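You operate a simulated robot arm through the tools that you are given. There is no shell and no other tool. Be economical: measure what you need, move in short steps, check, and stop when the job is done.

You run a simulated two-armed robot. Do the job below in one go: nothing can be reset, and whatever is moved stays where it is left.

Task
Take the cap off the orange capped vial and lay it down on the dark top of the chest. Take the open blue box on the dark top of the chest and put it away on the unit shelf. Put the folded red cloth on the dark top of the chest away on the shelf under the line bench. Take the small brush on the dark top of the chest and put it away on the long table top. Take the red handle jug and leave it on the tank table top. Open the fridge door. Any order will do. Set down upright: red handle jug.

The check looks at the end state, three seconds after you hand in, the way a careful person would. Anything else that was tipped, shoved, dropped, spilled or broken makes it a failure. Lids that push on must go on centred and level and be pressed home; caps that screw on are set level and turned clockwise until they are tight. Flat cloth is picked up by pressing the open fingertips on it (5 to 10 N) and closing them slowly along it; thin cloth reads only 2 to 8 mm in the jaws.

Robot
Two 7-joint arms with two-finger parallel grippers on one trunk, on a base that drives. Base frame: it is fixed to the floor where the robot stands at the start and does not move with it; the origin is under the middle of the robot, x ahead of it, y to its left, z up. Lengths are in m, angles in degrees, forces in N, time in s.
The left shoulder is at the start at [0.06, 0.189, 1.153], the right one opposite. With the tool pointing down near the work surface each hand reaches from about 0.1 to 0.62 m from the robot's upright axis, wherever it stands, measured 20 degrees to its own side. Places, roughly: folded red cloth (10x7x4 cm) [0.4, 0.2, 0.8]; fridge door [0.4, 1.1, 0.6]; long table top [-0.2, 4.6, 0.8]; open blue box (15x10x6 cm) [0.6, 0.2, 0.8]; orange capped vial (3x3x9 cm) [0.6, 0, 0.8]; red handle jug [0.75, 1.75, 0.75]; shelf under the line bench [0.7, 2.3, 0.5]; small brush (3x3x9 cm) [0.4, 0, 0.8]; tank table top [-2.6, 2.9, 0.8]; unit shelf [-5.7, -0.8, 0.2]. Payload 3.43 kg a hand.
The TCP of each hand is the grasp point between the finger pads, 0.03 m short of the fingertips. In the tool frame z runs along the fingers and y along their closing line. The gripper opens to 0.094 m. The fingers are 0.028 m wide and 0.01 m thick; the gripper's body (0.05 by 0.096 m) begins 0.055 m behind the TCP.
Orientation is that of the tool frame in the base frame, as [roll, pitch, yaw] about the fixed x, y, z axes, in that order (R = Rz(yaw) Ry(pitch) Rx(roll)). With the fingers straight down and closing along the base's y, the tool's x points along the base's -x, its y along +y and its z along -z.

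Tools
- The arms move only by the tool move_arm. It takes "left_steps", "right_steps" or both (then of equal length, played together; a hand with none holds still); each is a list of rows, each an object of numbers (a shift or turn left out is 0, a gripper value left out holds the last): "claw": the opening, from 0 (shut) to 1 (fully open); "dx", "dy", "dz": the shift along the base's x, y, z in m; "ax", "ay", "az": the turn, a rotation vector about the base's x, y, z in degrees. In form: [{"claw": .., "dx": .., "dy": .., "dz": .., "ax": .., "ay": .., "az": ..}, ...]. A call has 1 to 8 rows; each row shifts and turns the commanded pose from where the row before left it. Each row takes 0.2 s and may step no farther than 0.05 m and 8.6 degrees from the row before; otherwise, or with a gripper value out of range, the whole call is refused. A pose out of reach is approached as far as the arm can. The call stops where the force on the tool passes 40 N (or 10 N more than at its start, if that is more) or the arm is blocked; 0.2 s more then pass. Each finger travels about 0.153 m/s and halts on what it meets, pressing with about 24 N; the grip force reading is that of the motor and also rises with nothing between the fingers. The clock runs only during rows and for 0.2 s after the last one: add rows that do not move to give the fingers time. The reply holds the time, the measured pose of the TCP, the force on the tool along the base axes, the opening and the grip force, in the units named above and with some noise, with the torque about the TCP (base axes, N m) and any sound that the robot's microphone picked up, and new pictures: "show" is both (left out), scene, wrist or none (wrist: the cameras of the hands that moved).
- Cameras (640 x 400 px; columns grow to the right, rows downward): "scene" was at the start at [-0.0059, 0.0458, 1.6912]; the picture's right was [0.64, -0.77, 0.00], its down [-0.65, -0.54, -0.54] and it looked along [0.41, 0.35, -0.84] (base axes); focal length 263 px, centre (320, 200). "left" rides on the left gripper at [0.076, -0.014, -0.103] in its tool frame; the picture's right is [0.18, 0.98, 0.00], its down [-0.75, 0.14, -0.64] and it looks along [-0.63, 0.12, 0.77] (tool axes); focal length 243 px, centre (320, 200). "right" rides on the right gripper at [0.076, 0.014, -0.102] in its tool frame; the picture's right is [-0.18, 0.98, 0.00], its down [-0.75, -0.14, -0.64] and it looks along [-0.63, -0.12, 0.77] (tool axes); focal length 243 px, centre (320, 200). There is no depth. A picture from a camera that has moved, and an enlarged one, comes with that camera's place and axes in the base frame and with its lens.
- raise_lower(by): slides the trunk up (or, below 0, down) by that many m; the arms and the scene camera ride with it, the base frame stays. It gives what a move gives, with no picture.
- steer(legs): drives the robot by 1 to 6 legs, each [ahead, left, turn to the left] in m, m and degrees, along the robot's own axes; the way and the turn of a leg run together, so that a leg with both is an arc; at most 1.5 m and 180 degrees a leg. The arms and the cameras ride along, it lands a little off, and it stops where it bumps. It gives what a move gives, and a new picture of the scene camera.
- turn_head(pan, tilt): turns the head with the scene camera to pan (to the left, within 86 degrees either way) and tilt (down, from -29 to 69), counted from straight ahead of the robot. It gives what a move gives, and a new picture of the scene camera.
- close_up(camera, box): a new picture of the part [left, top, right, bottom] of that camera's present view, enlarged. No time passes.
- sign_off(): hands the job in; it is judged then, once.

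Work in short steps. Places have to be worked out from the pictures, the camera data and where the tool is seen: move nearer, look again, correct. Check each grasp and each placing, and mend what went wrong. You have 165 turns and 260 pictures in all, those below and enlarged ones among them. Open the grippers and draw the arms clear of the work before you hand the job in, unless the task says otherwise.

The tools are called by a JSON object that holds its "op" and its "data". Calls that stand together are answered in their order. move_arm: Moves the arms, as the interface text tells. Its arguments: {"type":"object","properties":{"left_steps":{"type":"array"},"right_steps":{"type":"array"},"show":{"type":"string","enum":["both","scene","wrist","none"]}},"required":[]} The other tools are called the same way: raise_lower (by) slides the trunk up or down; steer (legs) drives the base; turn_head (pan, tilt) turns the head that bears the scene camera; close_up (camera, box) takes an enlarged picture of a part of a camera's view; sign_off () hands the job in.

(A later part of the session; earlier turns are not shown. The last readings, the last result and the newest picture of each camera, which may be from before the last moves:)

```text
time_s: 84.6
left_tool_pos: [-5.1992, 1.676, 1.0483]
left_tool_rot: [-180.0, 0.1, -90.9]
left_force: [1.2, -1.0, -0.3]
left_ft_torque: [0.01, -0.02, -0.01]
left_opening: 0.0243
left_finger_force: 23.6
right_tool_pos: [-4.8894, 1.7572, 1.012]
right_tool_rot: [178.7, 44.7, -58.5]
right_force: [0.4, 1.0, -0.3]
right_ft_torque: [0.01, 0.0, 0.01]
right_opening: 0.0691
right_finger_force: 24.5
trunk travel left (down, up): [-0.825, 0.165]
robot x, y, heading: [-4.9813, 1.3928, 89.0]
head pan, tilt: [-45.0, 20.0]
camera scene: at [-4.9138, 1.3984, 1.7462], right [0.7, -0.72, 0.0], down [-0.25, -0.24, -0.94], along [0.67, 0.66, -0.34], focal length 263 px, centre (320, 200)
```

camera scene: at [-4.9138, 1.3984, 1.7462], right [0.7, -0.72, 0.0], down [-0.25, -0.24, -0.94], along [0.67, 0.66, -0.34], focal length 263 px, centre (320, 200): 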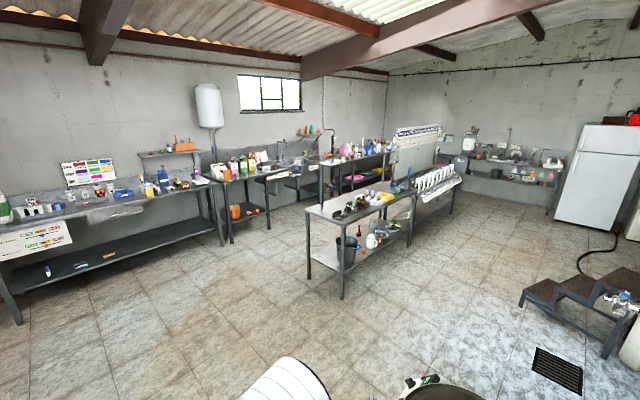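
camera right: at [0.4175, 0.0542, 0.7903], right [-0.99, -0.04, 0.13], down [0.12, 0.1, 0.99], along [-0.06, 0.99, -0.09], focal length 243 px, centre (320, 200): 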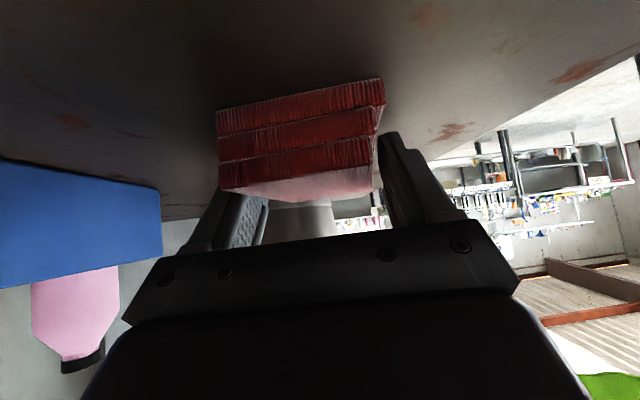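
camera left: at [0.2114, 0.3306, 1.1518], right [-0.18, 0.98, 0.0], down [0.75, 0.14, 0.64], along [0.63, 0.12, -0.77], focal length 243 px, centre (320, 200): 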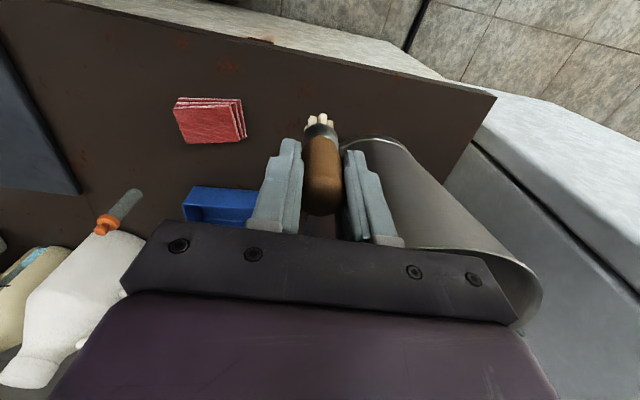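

Now the room is clear: the island (tank table) at x −3.3…−2, y≥2.7, the fridge and line bench on the east wall. I drive along y≈2.05 toward the line bench.

{"op": "steer", "data": {"legs": [[0.66, 0, 1], [0, 0, -90], [1.5, 0, 0], [1.5, 0, 0], [1.4, 0, 0]]}}

{"op": "turn_head", "data": {"pan": 15, "tilt": 35}}

```text
time_s: 95.5
left_tool_pos: [-4.0927, 2.1569, 1.0499]
left_tool_rot: [179.7, 0.1, 164.9]
left_force: [-1.0, -1.4, 0.3]
left_ft_torque: [0.02, -0.04, 0.01]
left_opening: 0.0241
left_finger_force: 23.9
right_tool_pos: [-4.0918, 1.8392, 1.0122]
right_tool_rot: [178.5, 44.8, -163.0]
right_force: [-0.2, 0.0, -0.6]
right_ft_torque: [-0.02, 0.0, 0.01]
right_opening: 0.0693
right_finger_force: 24.5
trunk travel left (down, up): [-0.825, 0.165]
robot x, y, heading: [-4.4205, 2.0188, -15.0]
head pan, tilt: [-45.0, 20.0]
stopped in leg 3: the robot was blocked; the commanded pose is now the measured one
camera scene: at [-4.434, 1.9535, 1.7462], right [-0.87, -0.5, 0.0], down [-0.17, 0.3, -0.94], along [0.47, -0.81, -0.34], focal length 263 px, centre (320, 200)
```

scene: 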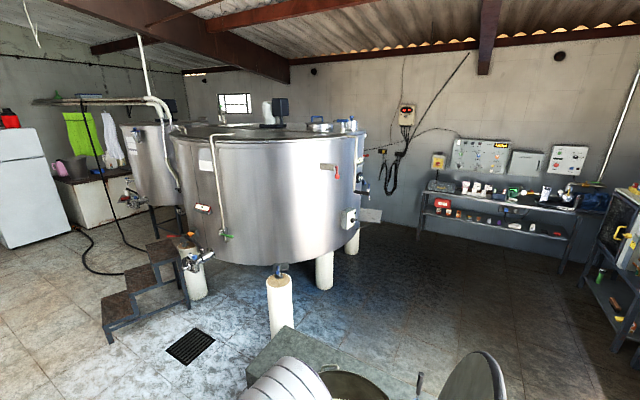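

```text
time_s: 96.8
left_tool_pos: [-4.0918, 2.1576, 1.0496]
left_tool_rot: [180.0, 0.1, 164.9]
left_force: [0.2, 0.4, -0.5]
left_ft_torque: [0.02, 0.01, -0.01]
left_opening: 0.0245
left_finger_force: 24.7
right_tool_pos: [-4.0878, 1.8401, 1.0131]
right_tool_rot: [178.6, 44.7, -163.0]
right_force: [0.2, 1.0, -0.5]
right_ft_torque: [0.01, 0.0, 0.0]
right_opening: 0.0691
right_finger_force: 24.3
trunk travel left (down, up): [-0.825, 0.165]
robot x, y, heading: [-4.4202, 2.0171, -15.4]
head pan, tilt: [15.0, 35.0]
camera scene: at [-4.3877, 2.0344, 1.7224], right [0.0, -1.0, 0.0], down [-0.57, 0.0, -0.82], along [0.82, 0.0, -0.57], focal length 263 px, centre (320, 200)
```

scene: 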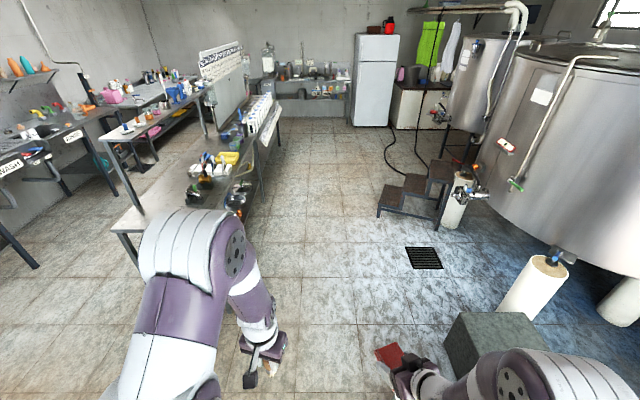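

I bumped near the kettle lid on my right. I strafe away to the left, straighten, and look at the kettle to check nothing moved.

{"op": "steer", "data": {"legs": [[0, 0.22, 0], [0, 0, 15]]}}

{"op": "turn_head", "data": {"pan": -75, "tilt": 45}}

```text
time_s: 99.3
left_tool_pos: [-4.083, 2.4426, 1.0488]
left_tool_rot: [179.7, 0.0, 179.9]
left_force: [0.0, -0.1, -0.6]
left_ft_torque: [0.0, 0.03, -0.02]
left_opening: 0.024
left_finger_force: 24.3
right_tool_pos: [-3.9973, 2.1353, 1.012]
right_tool_rot: [178.6, 44.7, -148.2]
right_force: [0.2, -0.2, -1.4]
right_ft_torque: [0.01, -0.01, -0.02]
right_opening: 0.0694
right_finger_force: 24.2
trunk travel left (down, up): [-0.825, 0.165]
robot x, y, heading: [-4.3606, 2.2255, -0.4]
head pan, tilt: [15.0, 35.0]
camera scene: at [-4.3366, 2.2475, 1.7223], right [0.25, -0.97, 0.0], down [-0.56, -0.15, -0.82], along [0.79, 0.21, -0.57], focal length 263 px, centre (320, 200)
```

scene: 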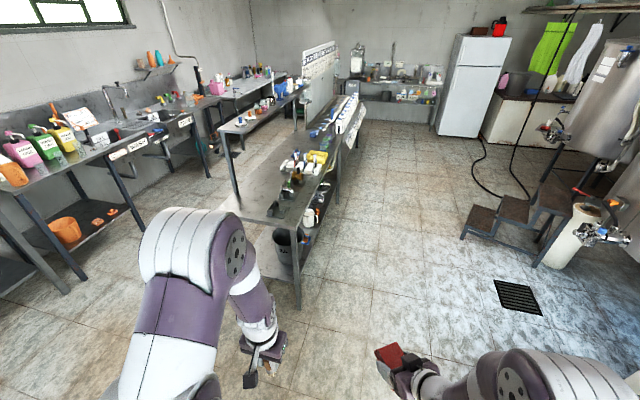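

```text
time_s: 101.0
left_tool_pos: [-4.0818, 2.4442, 1.049]
left_tool_rot: [179.9, -0.1, 179.6]
left_force: [0.7, 0.2, 0.2]
left_ft_torque: [0.02, 0.04, 0.03]
left_opening: 0.0241
left_finger_force: 24.3
right_tool_pos: [-3.9985, 2.1354, 1.0115]
right_tool_rot: [178.6, 44.7, -148.1]
right_force: [0.0, 0.3, -0.7]
right_ft_torque: [-0.04, 0.01, 0.0]
right_opening: 0.0694
right_finger_force: 23.9
trunk travel left (down, up): [-0.825, 0.165]
robot x, y, heading: [-4.3668, 2.2214, -0.1]
head pan, tilt: [-75.0, 45.0]
camera scene: at [-4.4014, 2.1469, 1.7076], right [-0.97, -0.26, 0.0], down [-0.18, 0.68, -0.71], along [0.18, -0.68, -0.71], focal length 263 px, centre (320, 200)
```

scene: 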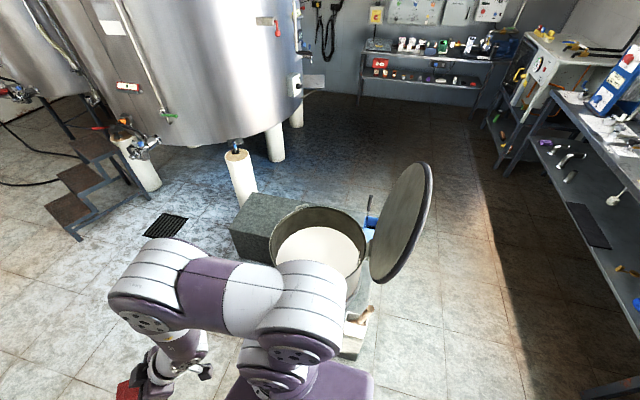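

The kettle looks fixed and undisturbed. I go on east along y≈2.07.

{"op": "steer", "data": {"legs": [[0.6, -0.15, 0], [1.5, 0, 0], [1.5, 0, 0], [0.3, 0, 0]]}}

{"op": "turn_head", "data": {"pan": 10, "tilt": 35}}

```text
time_s: 120.0
left_tool_pos: [-0.2095, 2.3195, 1.0498]
left_tool_rot: [180.0, 0.0, -179.3]
left_force: [-0.7, 0.0, 0.3]
left_ft_torque: [0.01, 0.01, 0.02]
left_opening: 0.0242
left_finger_force: 24.3
right_tool_pos: [-0.1206, 2.012, 1.0123]
right_tool_rot: [178.7, 44.7, -147.2]
right_force: [1.2, 0.1, -0.9]
right_ft_torque: [-0.02, -0.01, -0.04]
right_opening: 0.0694
right_finger_force: 23.9
trunk travel left (down, up): [-0.825, 0.165]
robot x, y, heading: [-0.4843, 2.0998, 0.9]
head pan, tilt: [-75.0, 45.0]
camera scene: at [-0.5245, 2.0174, 1.7075], right [-0.96, -0.27, 0.0], down [-0.19, 0.68, -0.71], along [0.19, -0.68, -0.71], focal length 263 px, centre (320, 200)
```

scene: 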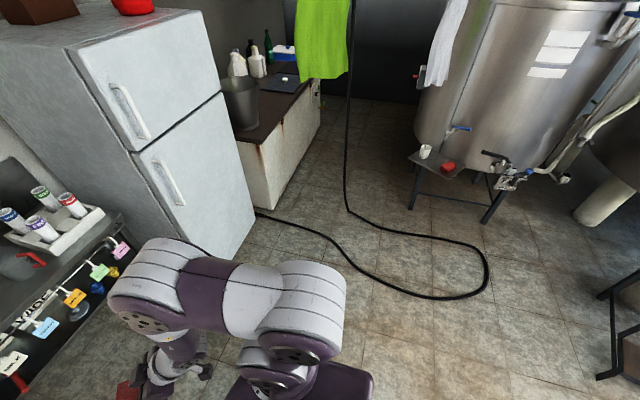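

```text
time_s: 121.6
left_tool_pos: [-0.2096, 2.317, 1.0485]
left_tool_rot: [179.9, 0.0, -179.3]
left_force: [-0.3, -0.1, 0.8]
left_ft_torque: [-0.01, 0.04, 0.0]
left_opening: 0.0244
left_finger_force: 23.7
right_tool_pos: [-0.1209, 2.0135, 1.0125]
right_tool_rot: [178.5, 44.7, -147.2]
right_force: [0.6, -0.2, 0.4]
right_ft_torque: [0.01, -0.03, 0.04]
right_opening: 0.0694
right_finger_force: 23.9
trunk travel left (down, up): [-0.825, 0.165]
robot x, y, heading: [-0.4845, 2.0974, 0.8]
head pan, tilt: [10.0, 35.0]
camera scene: at [-0.4592, 2.1121, 1.7224], right [0.19, -0.98, 0.0], down [-0.56, -0.11, -0.82], along [0.8, 0.15, -0.57], focal length 263 px, centre (320, 200)
```

scene: 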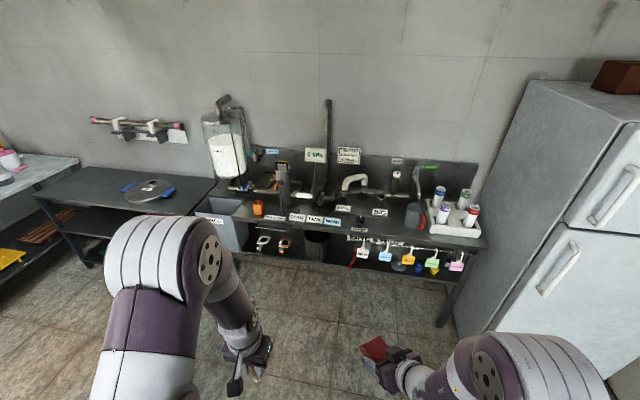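

I zoom in on the line bench, its shelf and the jug area.

{"op": "close_up", "data": {"camera": "scene", "box": [190, 150, 510, 350]}}

{"op": "close_up", "data": {"camera": "scene", "box": [330, 150, 490, 290]}}

```text
2.00 times, centred on (350, 250) of scene
camera zoom: at [-0.4592, 2.1121, 1.7224], right [0.19, -0.98, 0.0], down [-0.56, -0.11, -0.82], along [0.8, 0.15, -0.57], focal length 526 px, centre (260, 100)
```

zoom: 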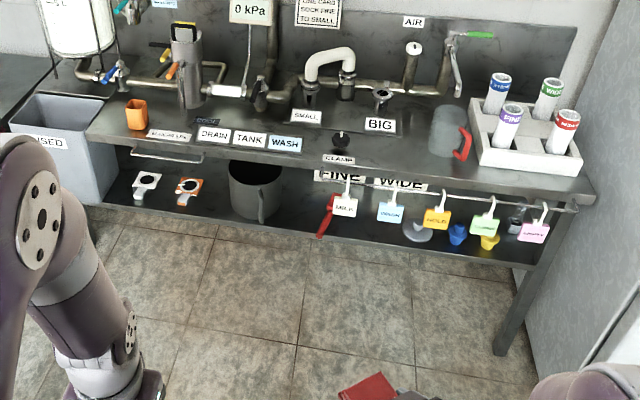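

```text
2.86 times, centred on (410, 220) of scene
camera zoom: at [-0.4592, 2.1121, 1.7224], right [0.19, -0.98, 0.0], down [-0.56, -0.11, -0.82], along [0.8, 0.15, -0.57], focal length 751 px, centre (63, 143)
```

zoom: 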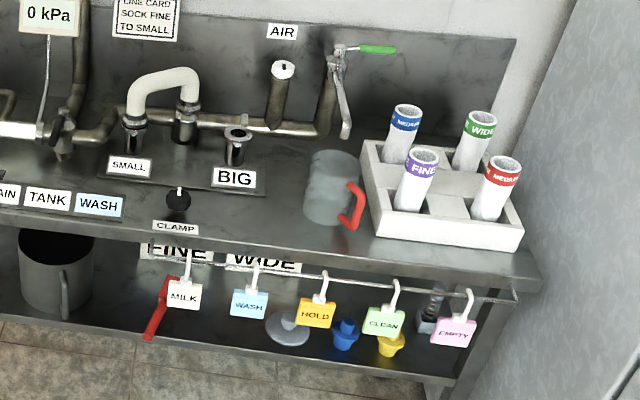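

The jug with the red handle stands on the bench beside the white rack. The shelf below has gaps between items; I lower the trunk and move nearer to view it.

{"op": "steer", "data": {"legs": [[0.4, 0.15, 0]]}}

{"op": "raise_lower", "data": {"by": -0.5}}

{"op": "turn_head", "data": {"pan": 0, "tilt": 35}}

```text
time_s: 124.3
left_tool_pos: [0.1928, 2.4767, 1.0485]
left_tool_rot: [179.9, -0.1, -178.9]
left_force: [-0.3, 0.1, -0.2]
left_ft_torque: [0.0, -0.01, -0.01]
left_opening: 0.0243
left_finger_force: 24.4
right_tool_pos: [0.2824, 2.1718, 1.0129]
right_tool_rot: [178.7, 44.8, -146.7]
right_force: [0.3, 0.4, -0.7]
right_ft_torque: [0.0, -0.01, 0.01]
right_opening: 0.0696
right_finger_force: 23.8
trunk travel left (down, up): [-0.825, 0.165]
robot x, y, heading: [-0.0819, 2.2506, 1.0]
head pan, tilt: [10.0, 35.0]
camera scene: at [-0.0569, 2.2677, 1.7224], right [0.19, -0.98, 0.0], down [-0.56, -0.11, -0.82], along [0.8, 0.16, -0.57], focal length 263 px, centre (320, 200)
```

scene: 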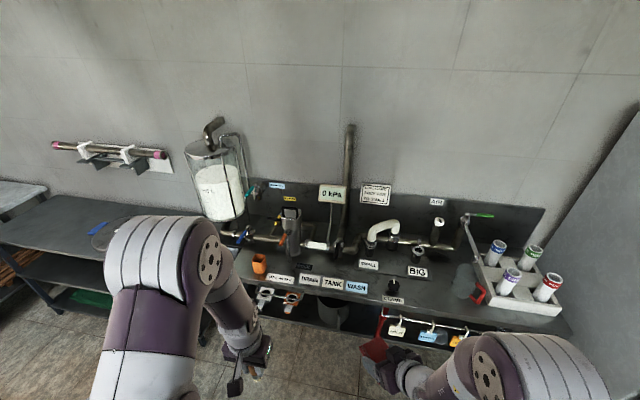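

```text
refused: -0.5 is not a number from -0.4 to 0.4
```

```text
time_s: 125.0
left_tool_pos: [0.1935, 2.477, 1.048]
left_tool_rot: [179.9, 0.0, -178.9]
left_force: [-0.5, -0.6, 0.3]
left_ft_torque: [0.01, -0.02, 0.02]
left_opening: 0.0242
left_finger_force: 24.3
right_tool_pos: [0.2838, 2.1713, 1.0117]
right_tool_rot: [178.6, 44.6, -146.6]
right_force: [1.1, -0.3, -0.5]
right_ft_torque: [0.0, 0.03, 0.02]
right_opening: 0.0693
right_finger_force: 24.6
trunk travel left (down, up): [-0.825, 0.165]
robot x, y, heading: [-0.0837, 2.2497, 1.3]
head pan, tilt: [0.0, 35.0]
camera scene: at [-0.0539, 2.253, 1.7223], right [0.02, -1.0, 0.0], down [-0.57, -0.01, -0.82], along [0.82, 0.02, -0.57], focal length 263 px, centre (320, 200)
```

scene: 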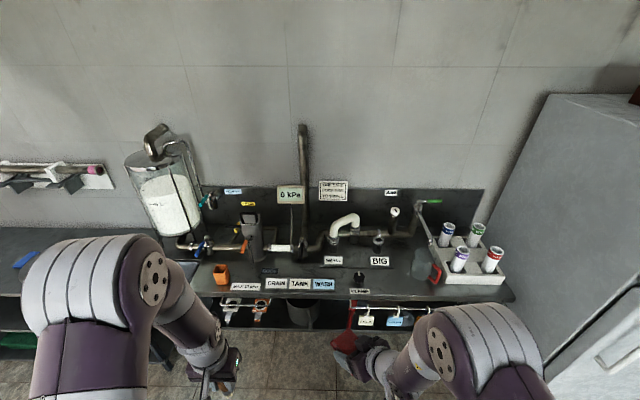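

Trunk moves at most 0.4 per call; lower 0.4 then 0.2.

{"op": "raise_lower", "data": {"by": -0.4}}

{"op": "raise_lower", "data": {"by": -0.15}}

{"op": "turn_head", "data": {"pan": 0, "tilt": 35}}

{"op": "close_up", "data": {"camera": "right", "box": [0, 0, 640, 400]}}

```text
time_s: 128.8
left_tool_pos: [0.1919, 2.4769, 0.6489]
left_tool_rot: [179.9, -0.1, -178.8]
left_force: [-0.1, 0.4, -2.0]
left_ft_torque: [0.02, 0.02, 0.01]
left_opening: 0.0242
left_finger_force: 23.8
right_tool_pos: [0.2831, 2.1715, 0.612]
right_tool_rot: [178.5, 44.7, -146.7]
right_force: [0.1, 0.4, -1.2]
right_ft_torque: [-0.02, -0.03, 0.03]
right_opening: 0.0694
right_finger_force: 23.9
trunk travel left (down, up): [-0.425, 0.565]
robot x, y, heading: [-0.0793, 2.251, 1.2]
head pan, tilt: [0.0, 35.0]
```

```text
time_s: 130.6
left_tool_pos: [0.1923, 2.4765, 0.4989]
left_tool_rot: [179.8, -0.1, -178.9]
left_force: [-0.5, -0.5, 0.2]
left_ft_torque: [0.01, 0.01, -0.01]
left_opening: 0.0241
left_finger_force: 23.7
right_tool_pos: [0.284, 2.172, 0.4603]
right_tool_rot: [178.6, 44.7, -146.7]
right_force: [-0.5, -0.2, -0.1]
right_ft_torque: [0.0, -0.04, -0.01]
right_opening: 0.0695
right_finger_force: 23.7
trunk travel left (down, up): [-0.275, 0.715]
robot x, y, heading: [-0.0771, 2.2504, 1.2]
head pan, tilt: [0.0, 35.0]
```

```text
time_s: 131.2
left_tool_pos: [0.1917, 2.4774, 0.4993]
left_tool_rot: [179.9, 0.0, -178.9]
left_force: [0.1, -0.5, -1.0]
left_ft_torque: [-0.04, -0.01, -0.03]
left_opening: 0.0241
left_finger_force: 24.3
right_tool_pos: [0.284, 2.1721, 0.4618]
right_tool_rot: [178.7, 44.8, -146.7]
right_force: [0.0, -0.2, -1.3]
right_ft_torque: [0.0, 0.03, -0.01]
right_opening: 0.0694
right_finger_force: 24.0
trunk travel left (down, up): [-0.275, 0.715]
robot x, y, heading: [-0.0834, 2.2516, 1.4]
head pan, tilt: [0.0, 35.0]
camera scene: at [-0.0547, 2.2527, 1.1724], right [0.02, -1.0, 0.0], down [-0.57, -0.01, -0.82], along [0.82, 0.02, -0.57], focal length 263 px, centre (320, 200)
```

scene: 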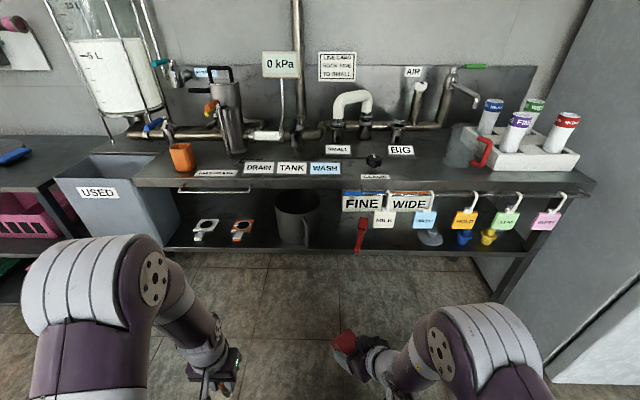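

```text
1.00 times, centred on (320, 200) of right
camera zoom: at [0.1714, 2.1141, 0.4821], right [-0.44, 0.88, 0.15], down [0.16, -0.08, 0.98], along [0.88, 0.46, -0.1], focal length 243 px, centre (320, 200)
```

zoom: 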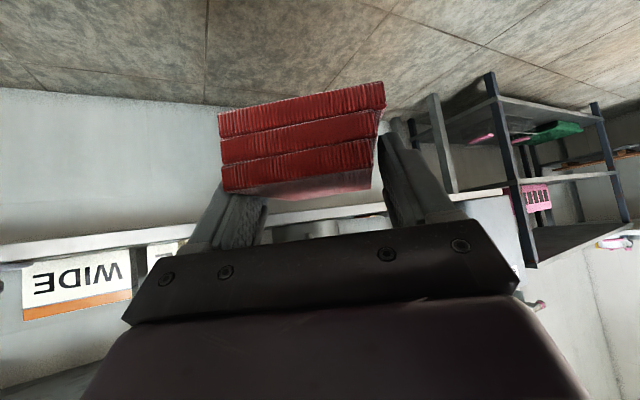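

{"op": "close_up", "data": {"camera": "scene", "box": [180, 160, 440, 270]}}

```text
2.46 times, centred on (310, 215) of scene
camera zoom: at [-0.0547, 2.2527, 1.1724], right [0.02, -1.0, 0.0], down [-0.57, -0.01, -0.82], along [0.82, 0.02, -0.57], focal length 647 px, centre (345, 163)
```

zoom: 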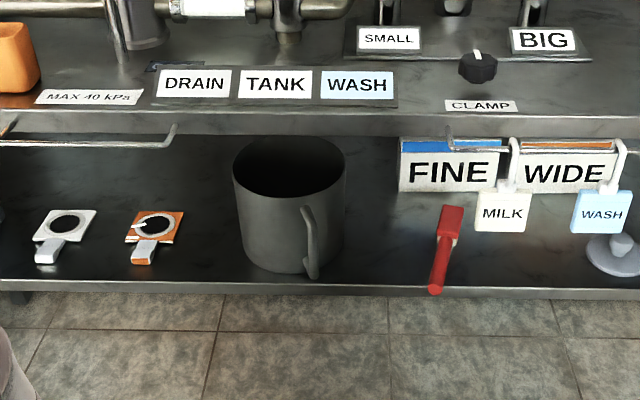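

The gap between the grey pot and the red lever (y≈2.15–2.31, shelf front x≈0.60) suits the cloth at y≈2.225. I first raise/extend the right hand and turn it to point straight ahead.

{"op": "move_arm", "data": {"right_steps": [{"dz": 0.035, "dx": 0.02}, {"dz": 0.035, "dx": 0.02}, {"dz": 0.035, "dx": 0.02, "az": -7}, {"dx": 0.02, "az": -7}, {"dx": 0.02, "az": -7}, {"az": -7}, {"az": -5.3}]}}

```text
time_s: 132.8
left_tool_pos: [0.1932, 2.4765, 0.4989]
left_tool_rot: [179.8, 0.1, -178.9]
left_force: [0.4, -0.7, 0.0]
left_ft_torque: [-0.01, -0.03, -0.01]
left_opening: 0.0242
left_finger_force: 24.1
right_tool_pos: [0.3727, 2.0495, 0.5577]
right_tool_rot: [178.2, 44.6, 179.8]
right_force: [0.0, 0.2, -0.4]
right_ft_torque: [0.03, -0.03, -0.01]
right_opening: 0.0693
right_finger_force: 23.9
right hand out of reach, approached as far as the arm can: row 5, 6, 7
trunk travel left (down, up): [-0.275, 0.715]
robot x, y, heading: [-0.0828, 2.2497, 1.1]
head pan, tilt: [0.0, 35.0]
camera scene: at [-0.0547, 2.2526, 1.1724], right [0.02, -1.0, 0.0], down [-0.57, -0.01, -0.82], along [0.82, 0.02, -0.57], focal length 263 px, centre (320, 200)
camera right: at [0.247, 2.0631, 0.5789], right [0.11, 0.98, 0.15], down [0.09, -0.16, 0.98], along [0.99, -0.1, -0.11], focal length 243 px, centre (320, 200)
```

scene: 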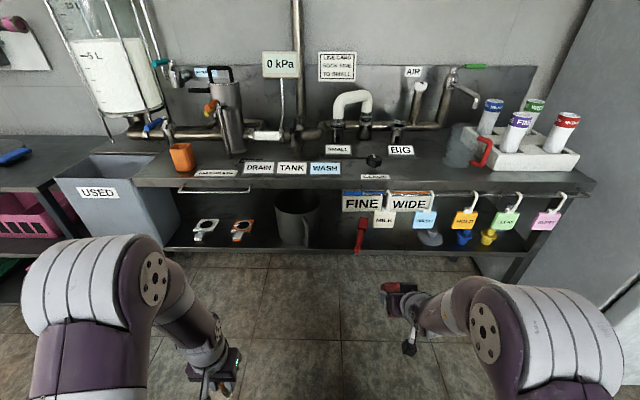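
right: 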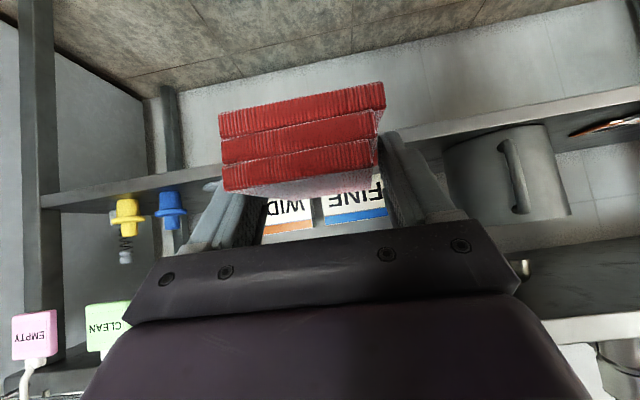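

Orientation is right now; I shift the base left 0.175 and ahead 0.08 to line the hand up with the gap.

{"op": "steer", "data": {"legs": [[0.08, 0.175, -1]]}}

{"op": "close_up", "data": {"camera": "right", "box": [0, 0, 640, 400]}}

```text
time_s: 134.3
left_tool_pos: [0.2729, 2.652, 0.4992]
left_tool_rot: [179.9, 0.1, -179.7]
left_force: [-0.1, -0.1, -0.3]
left_ft_torque: [-0.01, 0.0, -0.01]
left_opening: 0.0244
left_finger_force: 24.1
right_tool_pos: [0.4486, 2.2222, 0.5586]
right_tool_rot: [178.2, 44.6, 179.3]
right_force: [-0.9, -0.3, -0.3]
right_ft_torque: [-0.02, 0.01, -0.03]
right_opening: 0.0694
right_finger_force: 24.2
trunk travel left (down, up): [-0.275, 0.715]
robot x, y, heading: [-0.0046, 2.428, 0.7]
head pan, tilt: [0.0, 35.0]
camera scene: at [0.0233, 2.4306, 1.1724], right [0.01, -1.0, 0.0], down [-0.57, 0.0, -0.82], along [0.82, 0.01, -0.57], focal length 263 px, centre (320, 200)
```

scene: 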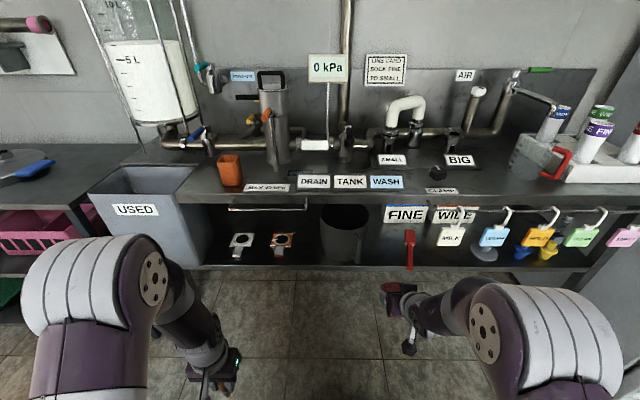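

```text
1.00 times, centred on (320, 200) of right
camera zoom: at [0.3225, 2.2375, 0.5789], right [0.12, 0.98, 0.15], down [0.09, -0.16, 0.98], along [0.99, -0.11, -0.11], focal length 243 px, centre (320, 200)
```

zoom: 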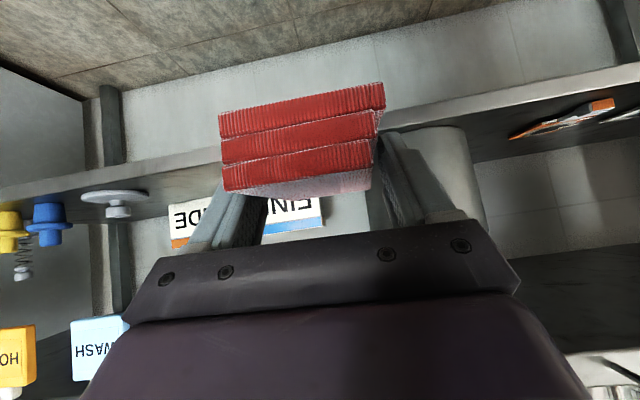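

Gap from the lever (y≈2.155) to the pot handle (≈2.275); I advance at y≈2.216 with cloth bottom ~2.5 cm above the shelf, then check.

{"op": "move_arm", "data": {"right_steps": [{"dx": 0.04, "dy": -0.003}, {"dx": 0.04, "dy": -0.003}, {"dx": 0.04}, {"dx": 0.03}]}}

{"op": "close_up", "data": {"camera": "scene", "box": [290, 180, 490, 305]}}

```text
time_s: 135.3
left_tool_pos: [0.2735, 2.6513, 0.498]
left_tool_rot: [179.9, 0.0, -179.6]
left_force: [0.8, -1.0, -0.5]
left_ft_torque: [-0.03, -0.02, 0.02]
left_opening: 0.0243
left_finger_force: 23.9
right_tool_pos: [0.5997, 2.2189, 0.5577]
right_tool_rot: [178.1, 44.5, 179.2]
right_force: [-0.3, -0.9, -0.9]
right_ft_torque: [-0.02, 0.03, 0.01]
right_opening: 0.0695
right_finger_force: 24.4
trunk travel left (down, up): [-0.275, 0.715]
robot x, y, heading: [-0.005, 2.4309, 0.4]
head pan, tilt: [0.0, 35.0]
camera scene: at [0.0234, 2.4303, 1.1723], right [0.01, -1.0, 0.0], down [-0.57, 0.0, -0.82], along [0.82, 0.01, -0.57], focal length 263 px, centre (320, 200)
camera right: at [0.4722, 2.2335, 0.5771], right [0.12, 0.98, 0.15], down [0.09, -0.16, 0.98], along [0.99, -0.11, -0.1], focal length 243 px, centre (320, 200)
```

scene: 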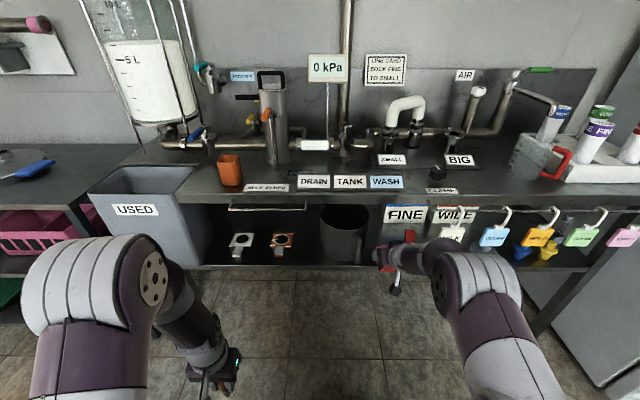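
right: 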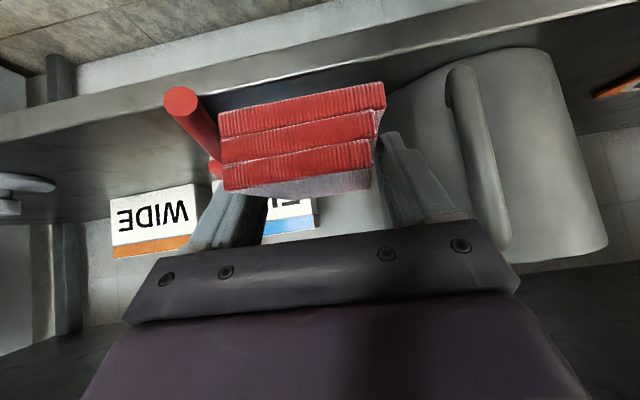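

```text
3.20 times, centred on (390, 242) of scene
camera zoom: at [0.0234, 2.4303, 1.1723], right [0.01, -1.0, 0.0], down [-0.57, 0.0, -0.82], along [0.82, 0.01, -0.57], focal length 841 px, centre (96, 64)
```

zoom: 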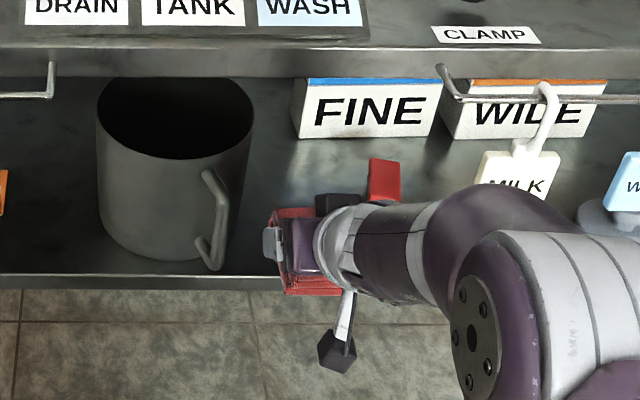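

The lever is close on the right side while there is more room toward the pot; I shift +16 mm in y, then go in.

{"op": "move_arm", "data": {"right_steps": [{"dy": 0.016}, {"dx": 0.03}, {"dx": 0.025}]}}

{"op": "close_up", "data": {"camera": "scene", "box": [290, 180, 490, 305]}}

```text
time_s: 136.2
left_tool_pos: [0.2736, 2.6507, 0.4986]
left_tool_rot: [179.9, 0.0, -179.6]
left_force: [0.2, -0.3, -0.1]
left_ft_torque: [0.0, 0.01, -0.02]
left_opening: 0.0244
left_finger_force: 24.2
right_tool_pos: [0.6547, 2.2329, 0.5571]
right_tool_rot: [178.2, 44.5, 179.1]
right_force: [0.7, -0.3, -0.5]
right_ft_torque: [0.0, 0.0, 0.0]
right_opening: 0.0693
right_finger_force: 24.0
trunk travel left (down, up): [-0.275, 0.715]
robot x, y, heading: [-0.0067, 2.431, 0.5]
head pan, tilt: [0.0, 35.0]
camera scene: at [0.0235, 2.4302, 1.1723], right [0.01, -1.0, 0.0], down [-0.57, 0.0, -0.82], along [0.82, 0.01, -0.57], focal length 263 px, centre (320, 200)
camera right: at [0.5282, 2.2472, 0.5789], right [0.12, 0.98, 0.15], down [0.09, -0.16, 0.98], along [0.99, -0.11, -0.11], focal length 243 px, centre (320, 200)
```

scene: 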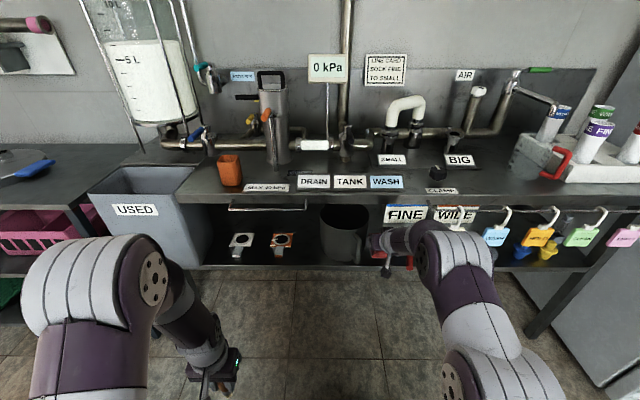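
right: 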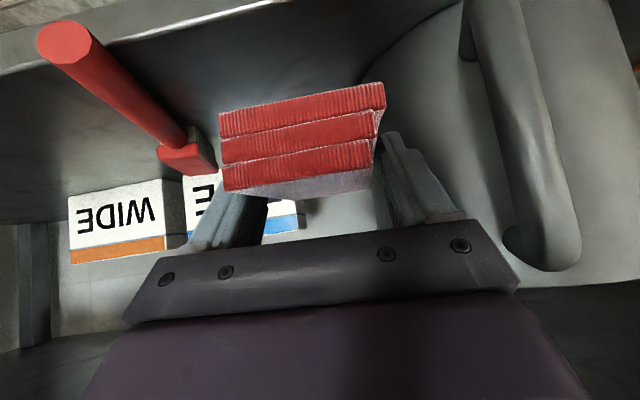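

```text
3.20 times, centred on (390, 242) of scene
camera zoom: at [0.0235, 2.4302, 1.1723], right [0.01, -1.0, 0.0], down [-0.57, 0.0, -0.82], along [0.82, 0.01, -0.57], focal length 841 px, centre (96, 64)
```

zoom: 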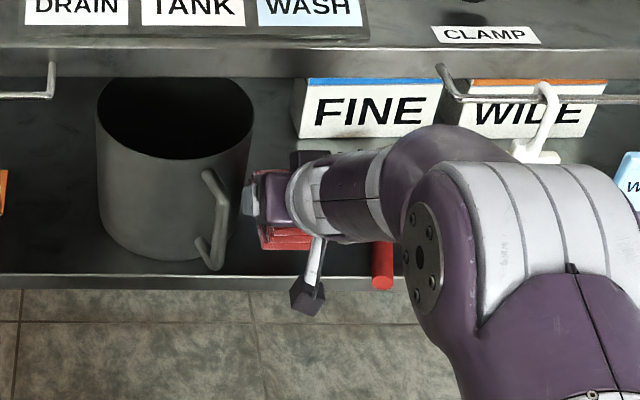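

Clear on both sides. I lower in small steps until the cloth touches the shelf.

{"op": "move_arm", "data": {"right_steps": [{"dz": -0.008}, {"dz": -0.008}, {"dz": -0.006}, {"dz": -0.004}], "show": "wrist"}}

```text
time_s: 137.2
left_tool_pos: [0.2729, 2.6517, 0.4988]
left_tool_rot: [180.0, 0.0, -179.7]
left_force: [-0.1, -0.2, -0.1]
left_ft_torque: [0.02, -0.01, 0.03]
left_opening: 0.0245
left_finger_force: 23.5
right_tool_pos: [0.6542, 2.2334, 0.5325]
right_tool_rot: [178.1, 44.6, 179.2]
right_force: [0.1, -0.6, -0.1]
right_ft_torque: [0.0, 0.01, 0.02]
right_opening: 0.0697
right_finger_force: 24.3
trunk travel left (down, up): [-0.275, 0.715]
robot x, y, heading: [-0.0055, 2.4295, 0.5]
head pan, tilt: [0.0, 35.0]
camera right: at [0.5276, 2.2483, 0.5528], right [0.12, 0.98, 0.15], down [0.09, -0.16, 0.98], along [0.99, -0.11, -0.11], focal length 243 px, centre (320, 200)
```

right: 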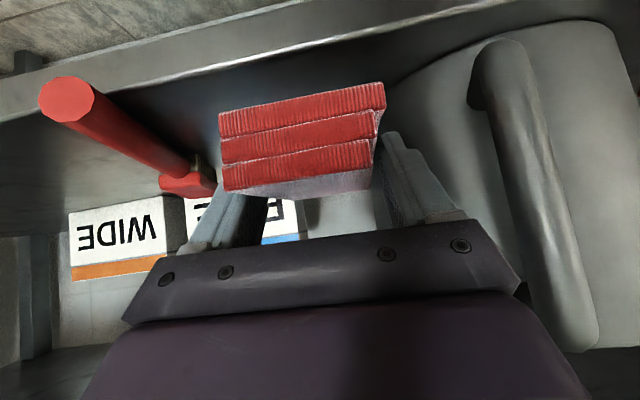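

No contact yet; I shift 8 mm toward the pot and keep lowering gently.

{"op": "move_arm", "data": {"right_steps": [{"dy": 0.008}, {"dz": -0.006}, {"dz": -0.006}, {"dz": -0.005}, {"dz": -0.005}, {"dz": -0.004}], "show": "wrist"}}

```text
time_s: 138.6
left_tool_pos: [0.2723, 2.6512, 0.499]
left_tool_rot: [179.9, 0.0, -179.5]
left_force: [0.2, 0.8, -0.6]
left_ft_torque: [-0.01, 0.01, -0.01]
left_opening: 0.0241
left_finger_force: 24.0
right_tool_pos: [0.6537, 2.2411, 0.5071]
right_tool_rot: [178.2, 44.6, 179.3]
right_force: [-1.1, -0.2, -0.7]
right_ft_torque: [0.02, 0.05, 0.01]
right_opening: 0.0694
right_finger_force: 24.1
trunk travel left (down, up): [-0.275, 0.715]
robot x, y, heading: [-0.0052, 2.4289, 0.5]
head pan, tilt: [0.0, 35.0]
camera right: at [0.5282, 2.2553, 0.5268], right [0.12, 0.98, 0.15], down [0.09, -0.16, 0.98], along [0.99, -0.11, -0.11], focal length 243 px, centre (320, 200)
```

right: 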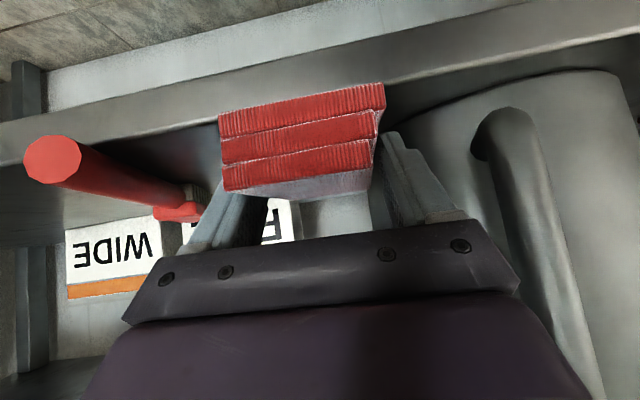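

Still no contact; continue lowering.

{"op": "move_arm", "data": {"right_steps": [{"dz": -0.005}, {"dz": -0.005}, {"dz": -0.005}, {"dz": -0.005}, {"dz": -0.005}], "show": "wrist"}}

```text
time_s: 139.4
left_tool_pos: [0.2722, 2.6516, 0.4993]
left_tool_rot: [180.0, 0.1, -179.6]
left_force: [-0.4, 0.4, 0.3]
left_ft_torque: [-0.04, 0.01, 0.0]
left_opening: 0.0243
left_finger_force: 24.3
right_tool_pos: [0.6578, 2.2403, 0.5004]
right_tool_rot: [178.5, 45.7, 179.4]
right_force: [1.5, 0.6, 15.2]
right_ft_torque: [-0.55, 0.11, 0.07]
right_opening: 0.0694
right_finger_force: 23.8
trunk travel left (down, up): [-0.275, 0.715]
robot x, y, heading: [-0.007, 2.4265, 0.6]
head pan, tilt: [0.0, 35.0]
stopped in row 4 (right hand): the force on the tool passed its limit (the readings are from after the stop); the commanded pose is now the measured one
camera right: at [0.5315, 2.2548, 0.5193], right [0.12, 0.98, 0.15], down [0.07, -0.16, 0.99], along [0.99, -0.11, -0.08], focal length 243 px, centre (320, 200)
```

right: 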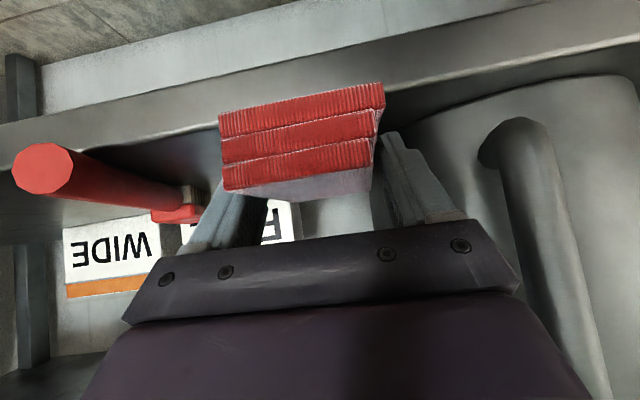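

Contact with the shelf at z≈0.50. I ease up 3 mm, open slightly, and back out along the tool axis.

{"op": "move_arm", "data": {"right_steps": [{"dz": 0.003}, {"claw": 0.86}, {}, {}], "show": "wrist"}}

```text
time_s: 140.4
left_tool_pos: [0.2726, 2.6517, 0.4989]
left_tool_rot: [179.9, 0.1, -179.6]
left_force: [-0.9, -0.5, 0.3]
left_ft_torque: [-0.01, 0.01, 0.01]
left_opening: 0.0242
left_finger_force: 23.8
right_tool_pos: [0.6554, 2.2407, 0.5007]
right_tool_rot: [178.6, 45.5, 179.5]
right_force: [12.1, 12.3, 19.0]
right_ft_torque: [-0.41, -0.62, 0.62]
right_opening: 0.0742
right_finger_force: 0.0
trunk travel left (down, up): [-0.275, 0.715]
robot x, y, heading: [-0.0068, 2.4314, 0.2]
head pan, tilt: [0.0, 35.0]
camera right: at [0.5303, 2.2556, 0.5202], right [0.12, 0.98, 0.15], down [0.07, -0.16, 0.98], along [0.99, -0.11, -0.09], focal length 243 px, centre (320, 200)
```

right: 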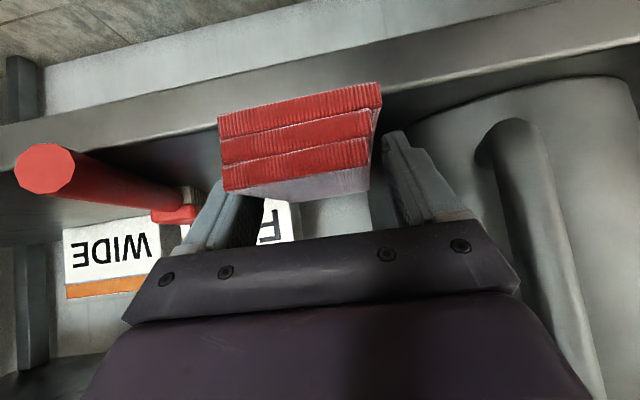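

A finger presses on something at the −y side (the lever). I stop opening, ease +y and up slightly, and re-check.

{"op": "move_arm", "data": {"right_steps": [{"claw": 0.8, "dy": 0.003, "dz": 0.004}, {"dx": -0.003, "dy": 0.003, "dz": 0.004}, {}], "show": "wrist"}}

```text
time_s: 141.2
left_tool_pos: [0.2737, 2.6501, 0.4979]
left_tool_rot: [179.9, 0.0, -179.7]
left_force: [-0.6, -0.6, -0.8]
left_ft_torque: [0.02, -0.01, -0.02]
left_opening: 0.0244
left_finger_force: 23.9
right_tool_pos: [0.6519, 2.2452, 0.5055]
right_tool_rot: [178.3, 45.1, 179.2]
right_force: [-0.5, -0.1, -0.4]
right_ft_torque: [-0.01, 0.04, 0.0]
right_opening: 0.0754
right_finger_force: 0.5
trunk travel left (down, up): [-0.275, 0.715]
robot x, y, heading: [-0.0046, 2.4308, 0.6]
head pan, tilt: [0.0, 35.0]
camera right: at [0.5249, 2.2607, 0.5247], right [0.12, 0.98, 0.15], down [0.08, -0.16, 0.98], along [0.99, -0.11, -0.1], focal length 243 px, centre (320, 200)
```

right: 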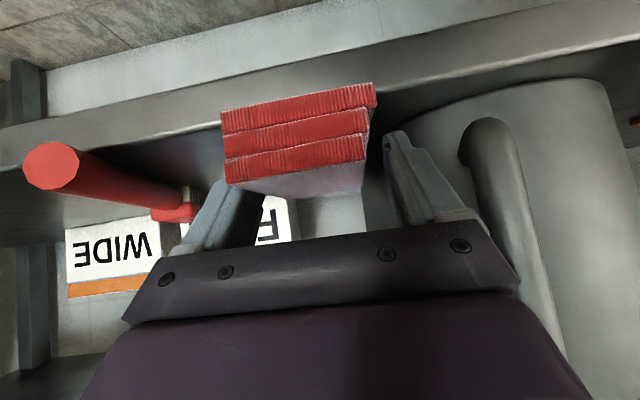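

Cloth is released and rests on the shelf, forces are zero. I centre slightly and withdraw along the tool axis.

{"op": "move_arm", "data": {"right_steps": [{"dy": -0.002, "dx": -0.007, "dz": 0.007}, {"dx": -0.014, "dz": 0.014}, {"dx": -0.02, "dz": 0.02}, {"dx": -0.025, "dz": 0.025}, {"dx": -0.03, "dz": 0.01}, {"dx": -0.045}], "show": "both"}}

```text
time_s: 142.6
left_tool_pos: [0.2747, 2.6503, 0.4986]
left_tool_rot: [179.8, 0.0, -179.6]
left_force: [0.3, 1.2, -0.3]
left_ft_torque: [0.0, 0.0, -0.01]
left_opening: 0.0244
left_finger_force: 24.1
right_tool_pos: [0.5227, 2.2397, 0.5817]
right_tool_rot: [179.5, 45.3, 179.3]
right_force: [-0.6, -0.5, 0.0]
right_ft_torque: [0.03, -0.03, 0.03]
right_opening: 0.0752
right_finger_force: 0.1
right hand out of reach, approached as far as the arm can: row 6
trunk travel left (down, up): [-0.275, 0.715]
robot x, y, heading: [-0.0088, 2.4273, 0.4]
head pan, tilt: [0.0, 35.0]
camera scene: at [0.0232, 2.4304, 1.1723], right [0.01, -1.0, 0.0], down [-0.57, 0.0, -0.82], along [0.82, 0.01, -0.57], focal length 263 px, centre (320, 200)
camera right: at [0.396, 2.2569, 0.6006], right [0.14, 0.98, 0.14], down [0.07, -0.15, 0.99], along [0.99, -0.12, -0.09], focal length 243 px, centre (320, 200)
```

scene: 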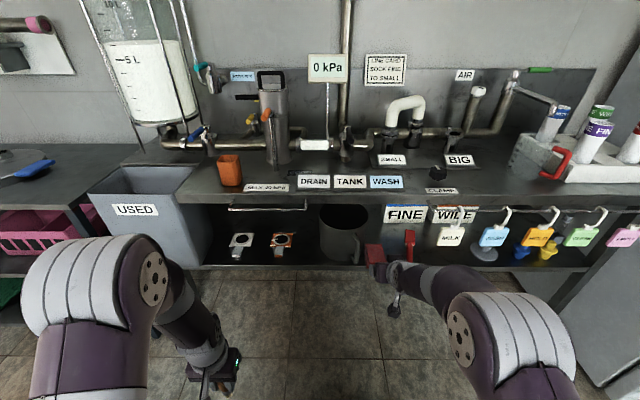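
right: 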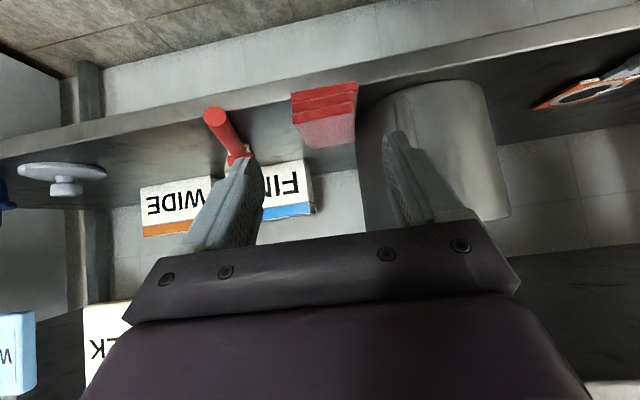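

Cloth placed. I back off, slide right in front of the jug and raise the trunk to look at it.

{"op": "steer", "data": {"legs": [[-0.3, 0, 0], [0, -0.45, 0]]}}

{"op": "raise_lower", "data": {"by": 0.4}}

{"op": "turn_head", "data": {"pan": -15, "tilt": 40}}

{"op": "close_up", "data": {"camera": "right", "box": [0, 0, 640, 400]}}

```text
time_s: 147.0
left_tool_pos: [-0.0302, 2.1915, 0.4996]
left_tool_rot: [179.9, 0.0, -178.9]
left_force: [0.2, -0.2, -0.2]
left_ft_torque: [0.03, 0.0, 0.0]
left_opening: 0.0242
left_finger_force: 23.8
right_tool_pos: [0.2265, 1.7836, 0.5821]
right_tool_rot: [179.6, 45.2, -179.8]
right_force: [-0.6, -0.2, 0.8]
right_ft_torque: [-0.06, 0.03, -0.03]
right_opening: 0.075
right_finger_force: 0.1
trunk travel left (down, up): [-0.275, 0.715]
robot x, y, heading: [-0.3043, 1.9644, 1.4]
head pan, tilt: [0.0, 35.0]
camera scene: at [-0.2766, 1.9668, 1.1724], right [0.02, -1.0, 0.0], down [-0.57, -0.01, -0.82], along [0.82, 0.02, -0.57], focal length 263 px, centre (320, 200)
```

scene: 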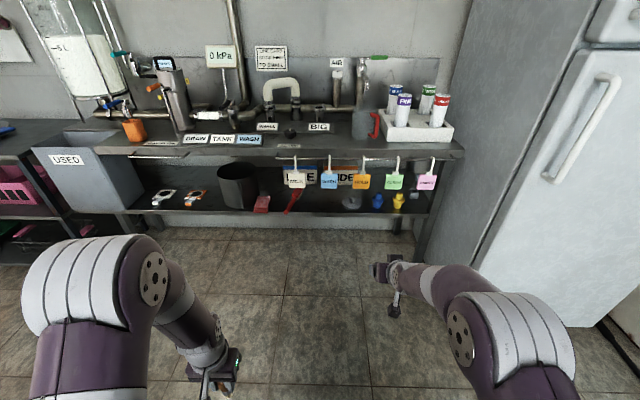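

```text
time_s: 150.9
left_tool_pos: [-0.0295, 2.1905, 0.8993]
left_tool_rot: [179.8, 0.0, -178.8]
left_force: [0.3, -1.0, -0.4]
left_ft_torque: [-0.01, 0.01, 0.02]
left_opening: 0.0243
left_finger_force: 23.3
right_tool_pos: [0.2263, 1.7842, 0.9812]
right_tool_rot: [179.6, 45.3, -179.9]
right_force: [0.4, 0.3, 0.3]
right_ft_torque: [0.01, 0.03, -0.01]
right_opening: 0.0753
right_finger_force: 0.0
trunk travel left (down, up): [-0.675, 0.315]
robot x, y, heading: [-0.3073, 1.9631, 1.1]
head pan, tilt: [0.0, 35.0]
```

```text
time_s: 151.6
left_tool_pos: [-0.0294, 2.1915, 0.8994]
left_tool_rot: [179.9, 0.0, -178.8]
left_force: [-0.4, -0.2, -0.3]
left_ft_torque: [0.01, -0.02, 0.02]
left_opening: 0.0243
left_finger_force: 24.1
right_tool_pos: [0.2246, 1.7846, 0.9808]
right_tool_rot: [179.6, 45.1, -179.8]
right_force: [-0.3, -0.4, -0.2]
right_ft_torque: [-0.01, 0.0, 0.01]
right_opening: 0.0751
right_finger_force: 0.1
trunk travel left (down, up): [-0.675, 0.315]
robot x, y, heading: [-0.3064, 1.9668, 1.3]
head pan, tilt: [-15.0, 40.0]
camera scene: at [-0.2821, 1.9449, 1.5648], right [-0.24, -0.97, 0.0], down [-0.62, 0.15, -0.77], along [0.74, -0.18, -0.64], focal length 263 px, centre (320, 200)
```

scene: 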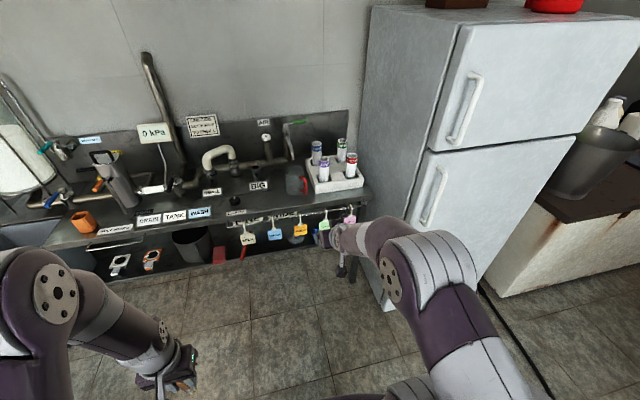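

```text
1.00 times, centred on (320, 200) of right
camera zoom: at [0.0993, 1.7992, 1.0008], right [0.12, 0.98, 0.14], down [0.08, -0.15, 0.99], along [0.99, -0.11, -0.09], focal length 243 px, centre (320, 200)
```

zoom: 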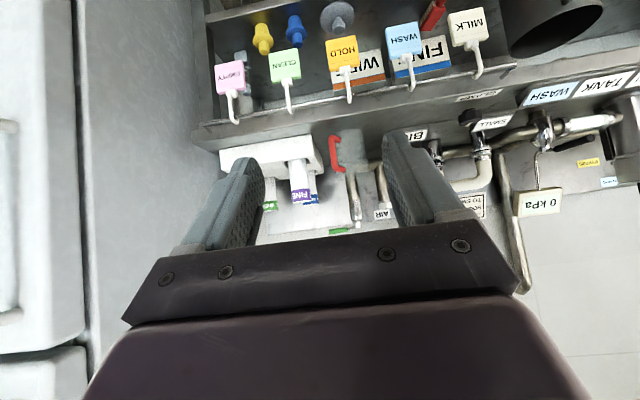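

{"op": "close_up", "data": {"camera": "scene", "box": [230, 130, 390, 230]}}

{"op": "close_up", "data": {"camera": "right", "box": [200, 90, 440, 240]}}

```text
4.00 times, centred on (310, 180) of scene
camera zoom: at [-0.2821, 1.9449, 1.5648], right [-0.24, -0.97, 0.0], down [-0.62, 0.15, -0.77], along [0.74, -0.18, -0.64], focal length 1051 px, centre (360, 280)
```

zoom: 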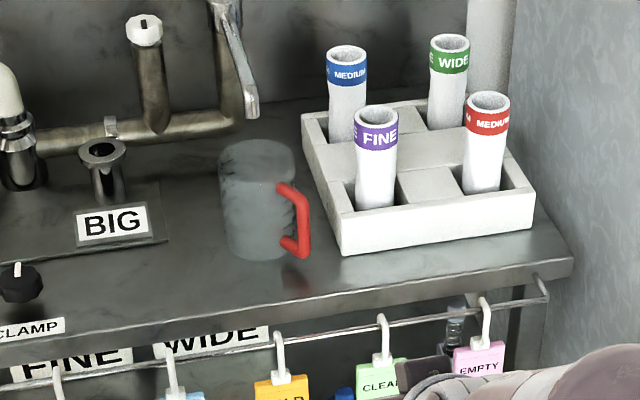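

```text
2.67 times, centred on (320, 165) of right
camera zoom: at [0.0993, 1.7992, 1.0008], right [0.12, 0.98, 0.14], down [0.08, -0.15, 0.99], along [0.99, -0.11, -0.09], focal length 647 px, centre (320, 293)
```

zoom: 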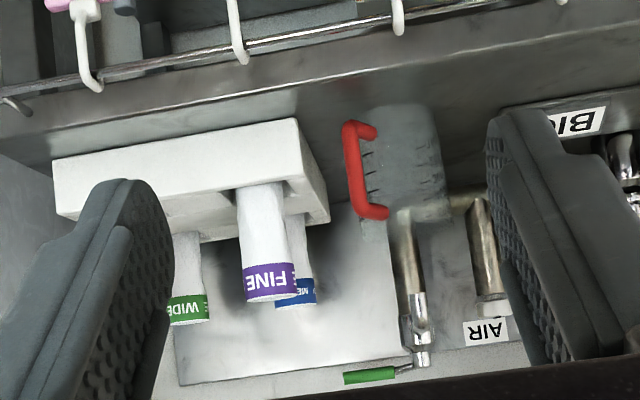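

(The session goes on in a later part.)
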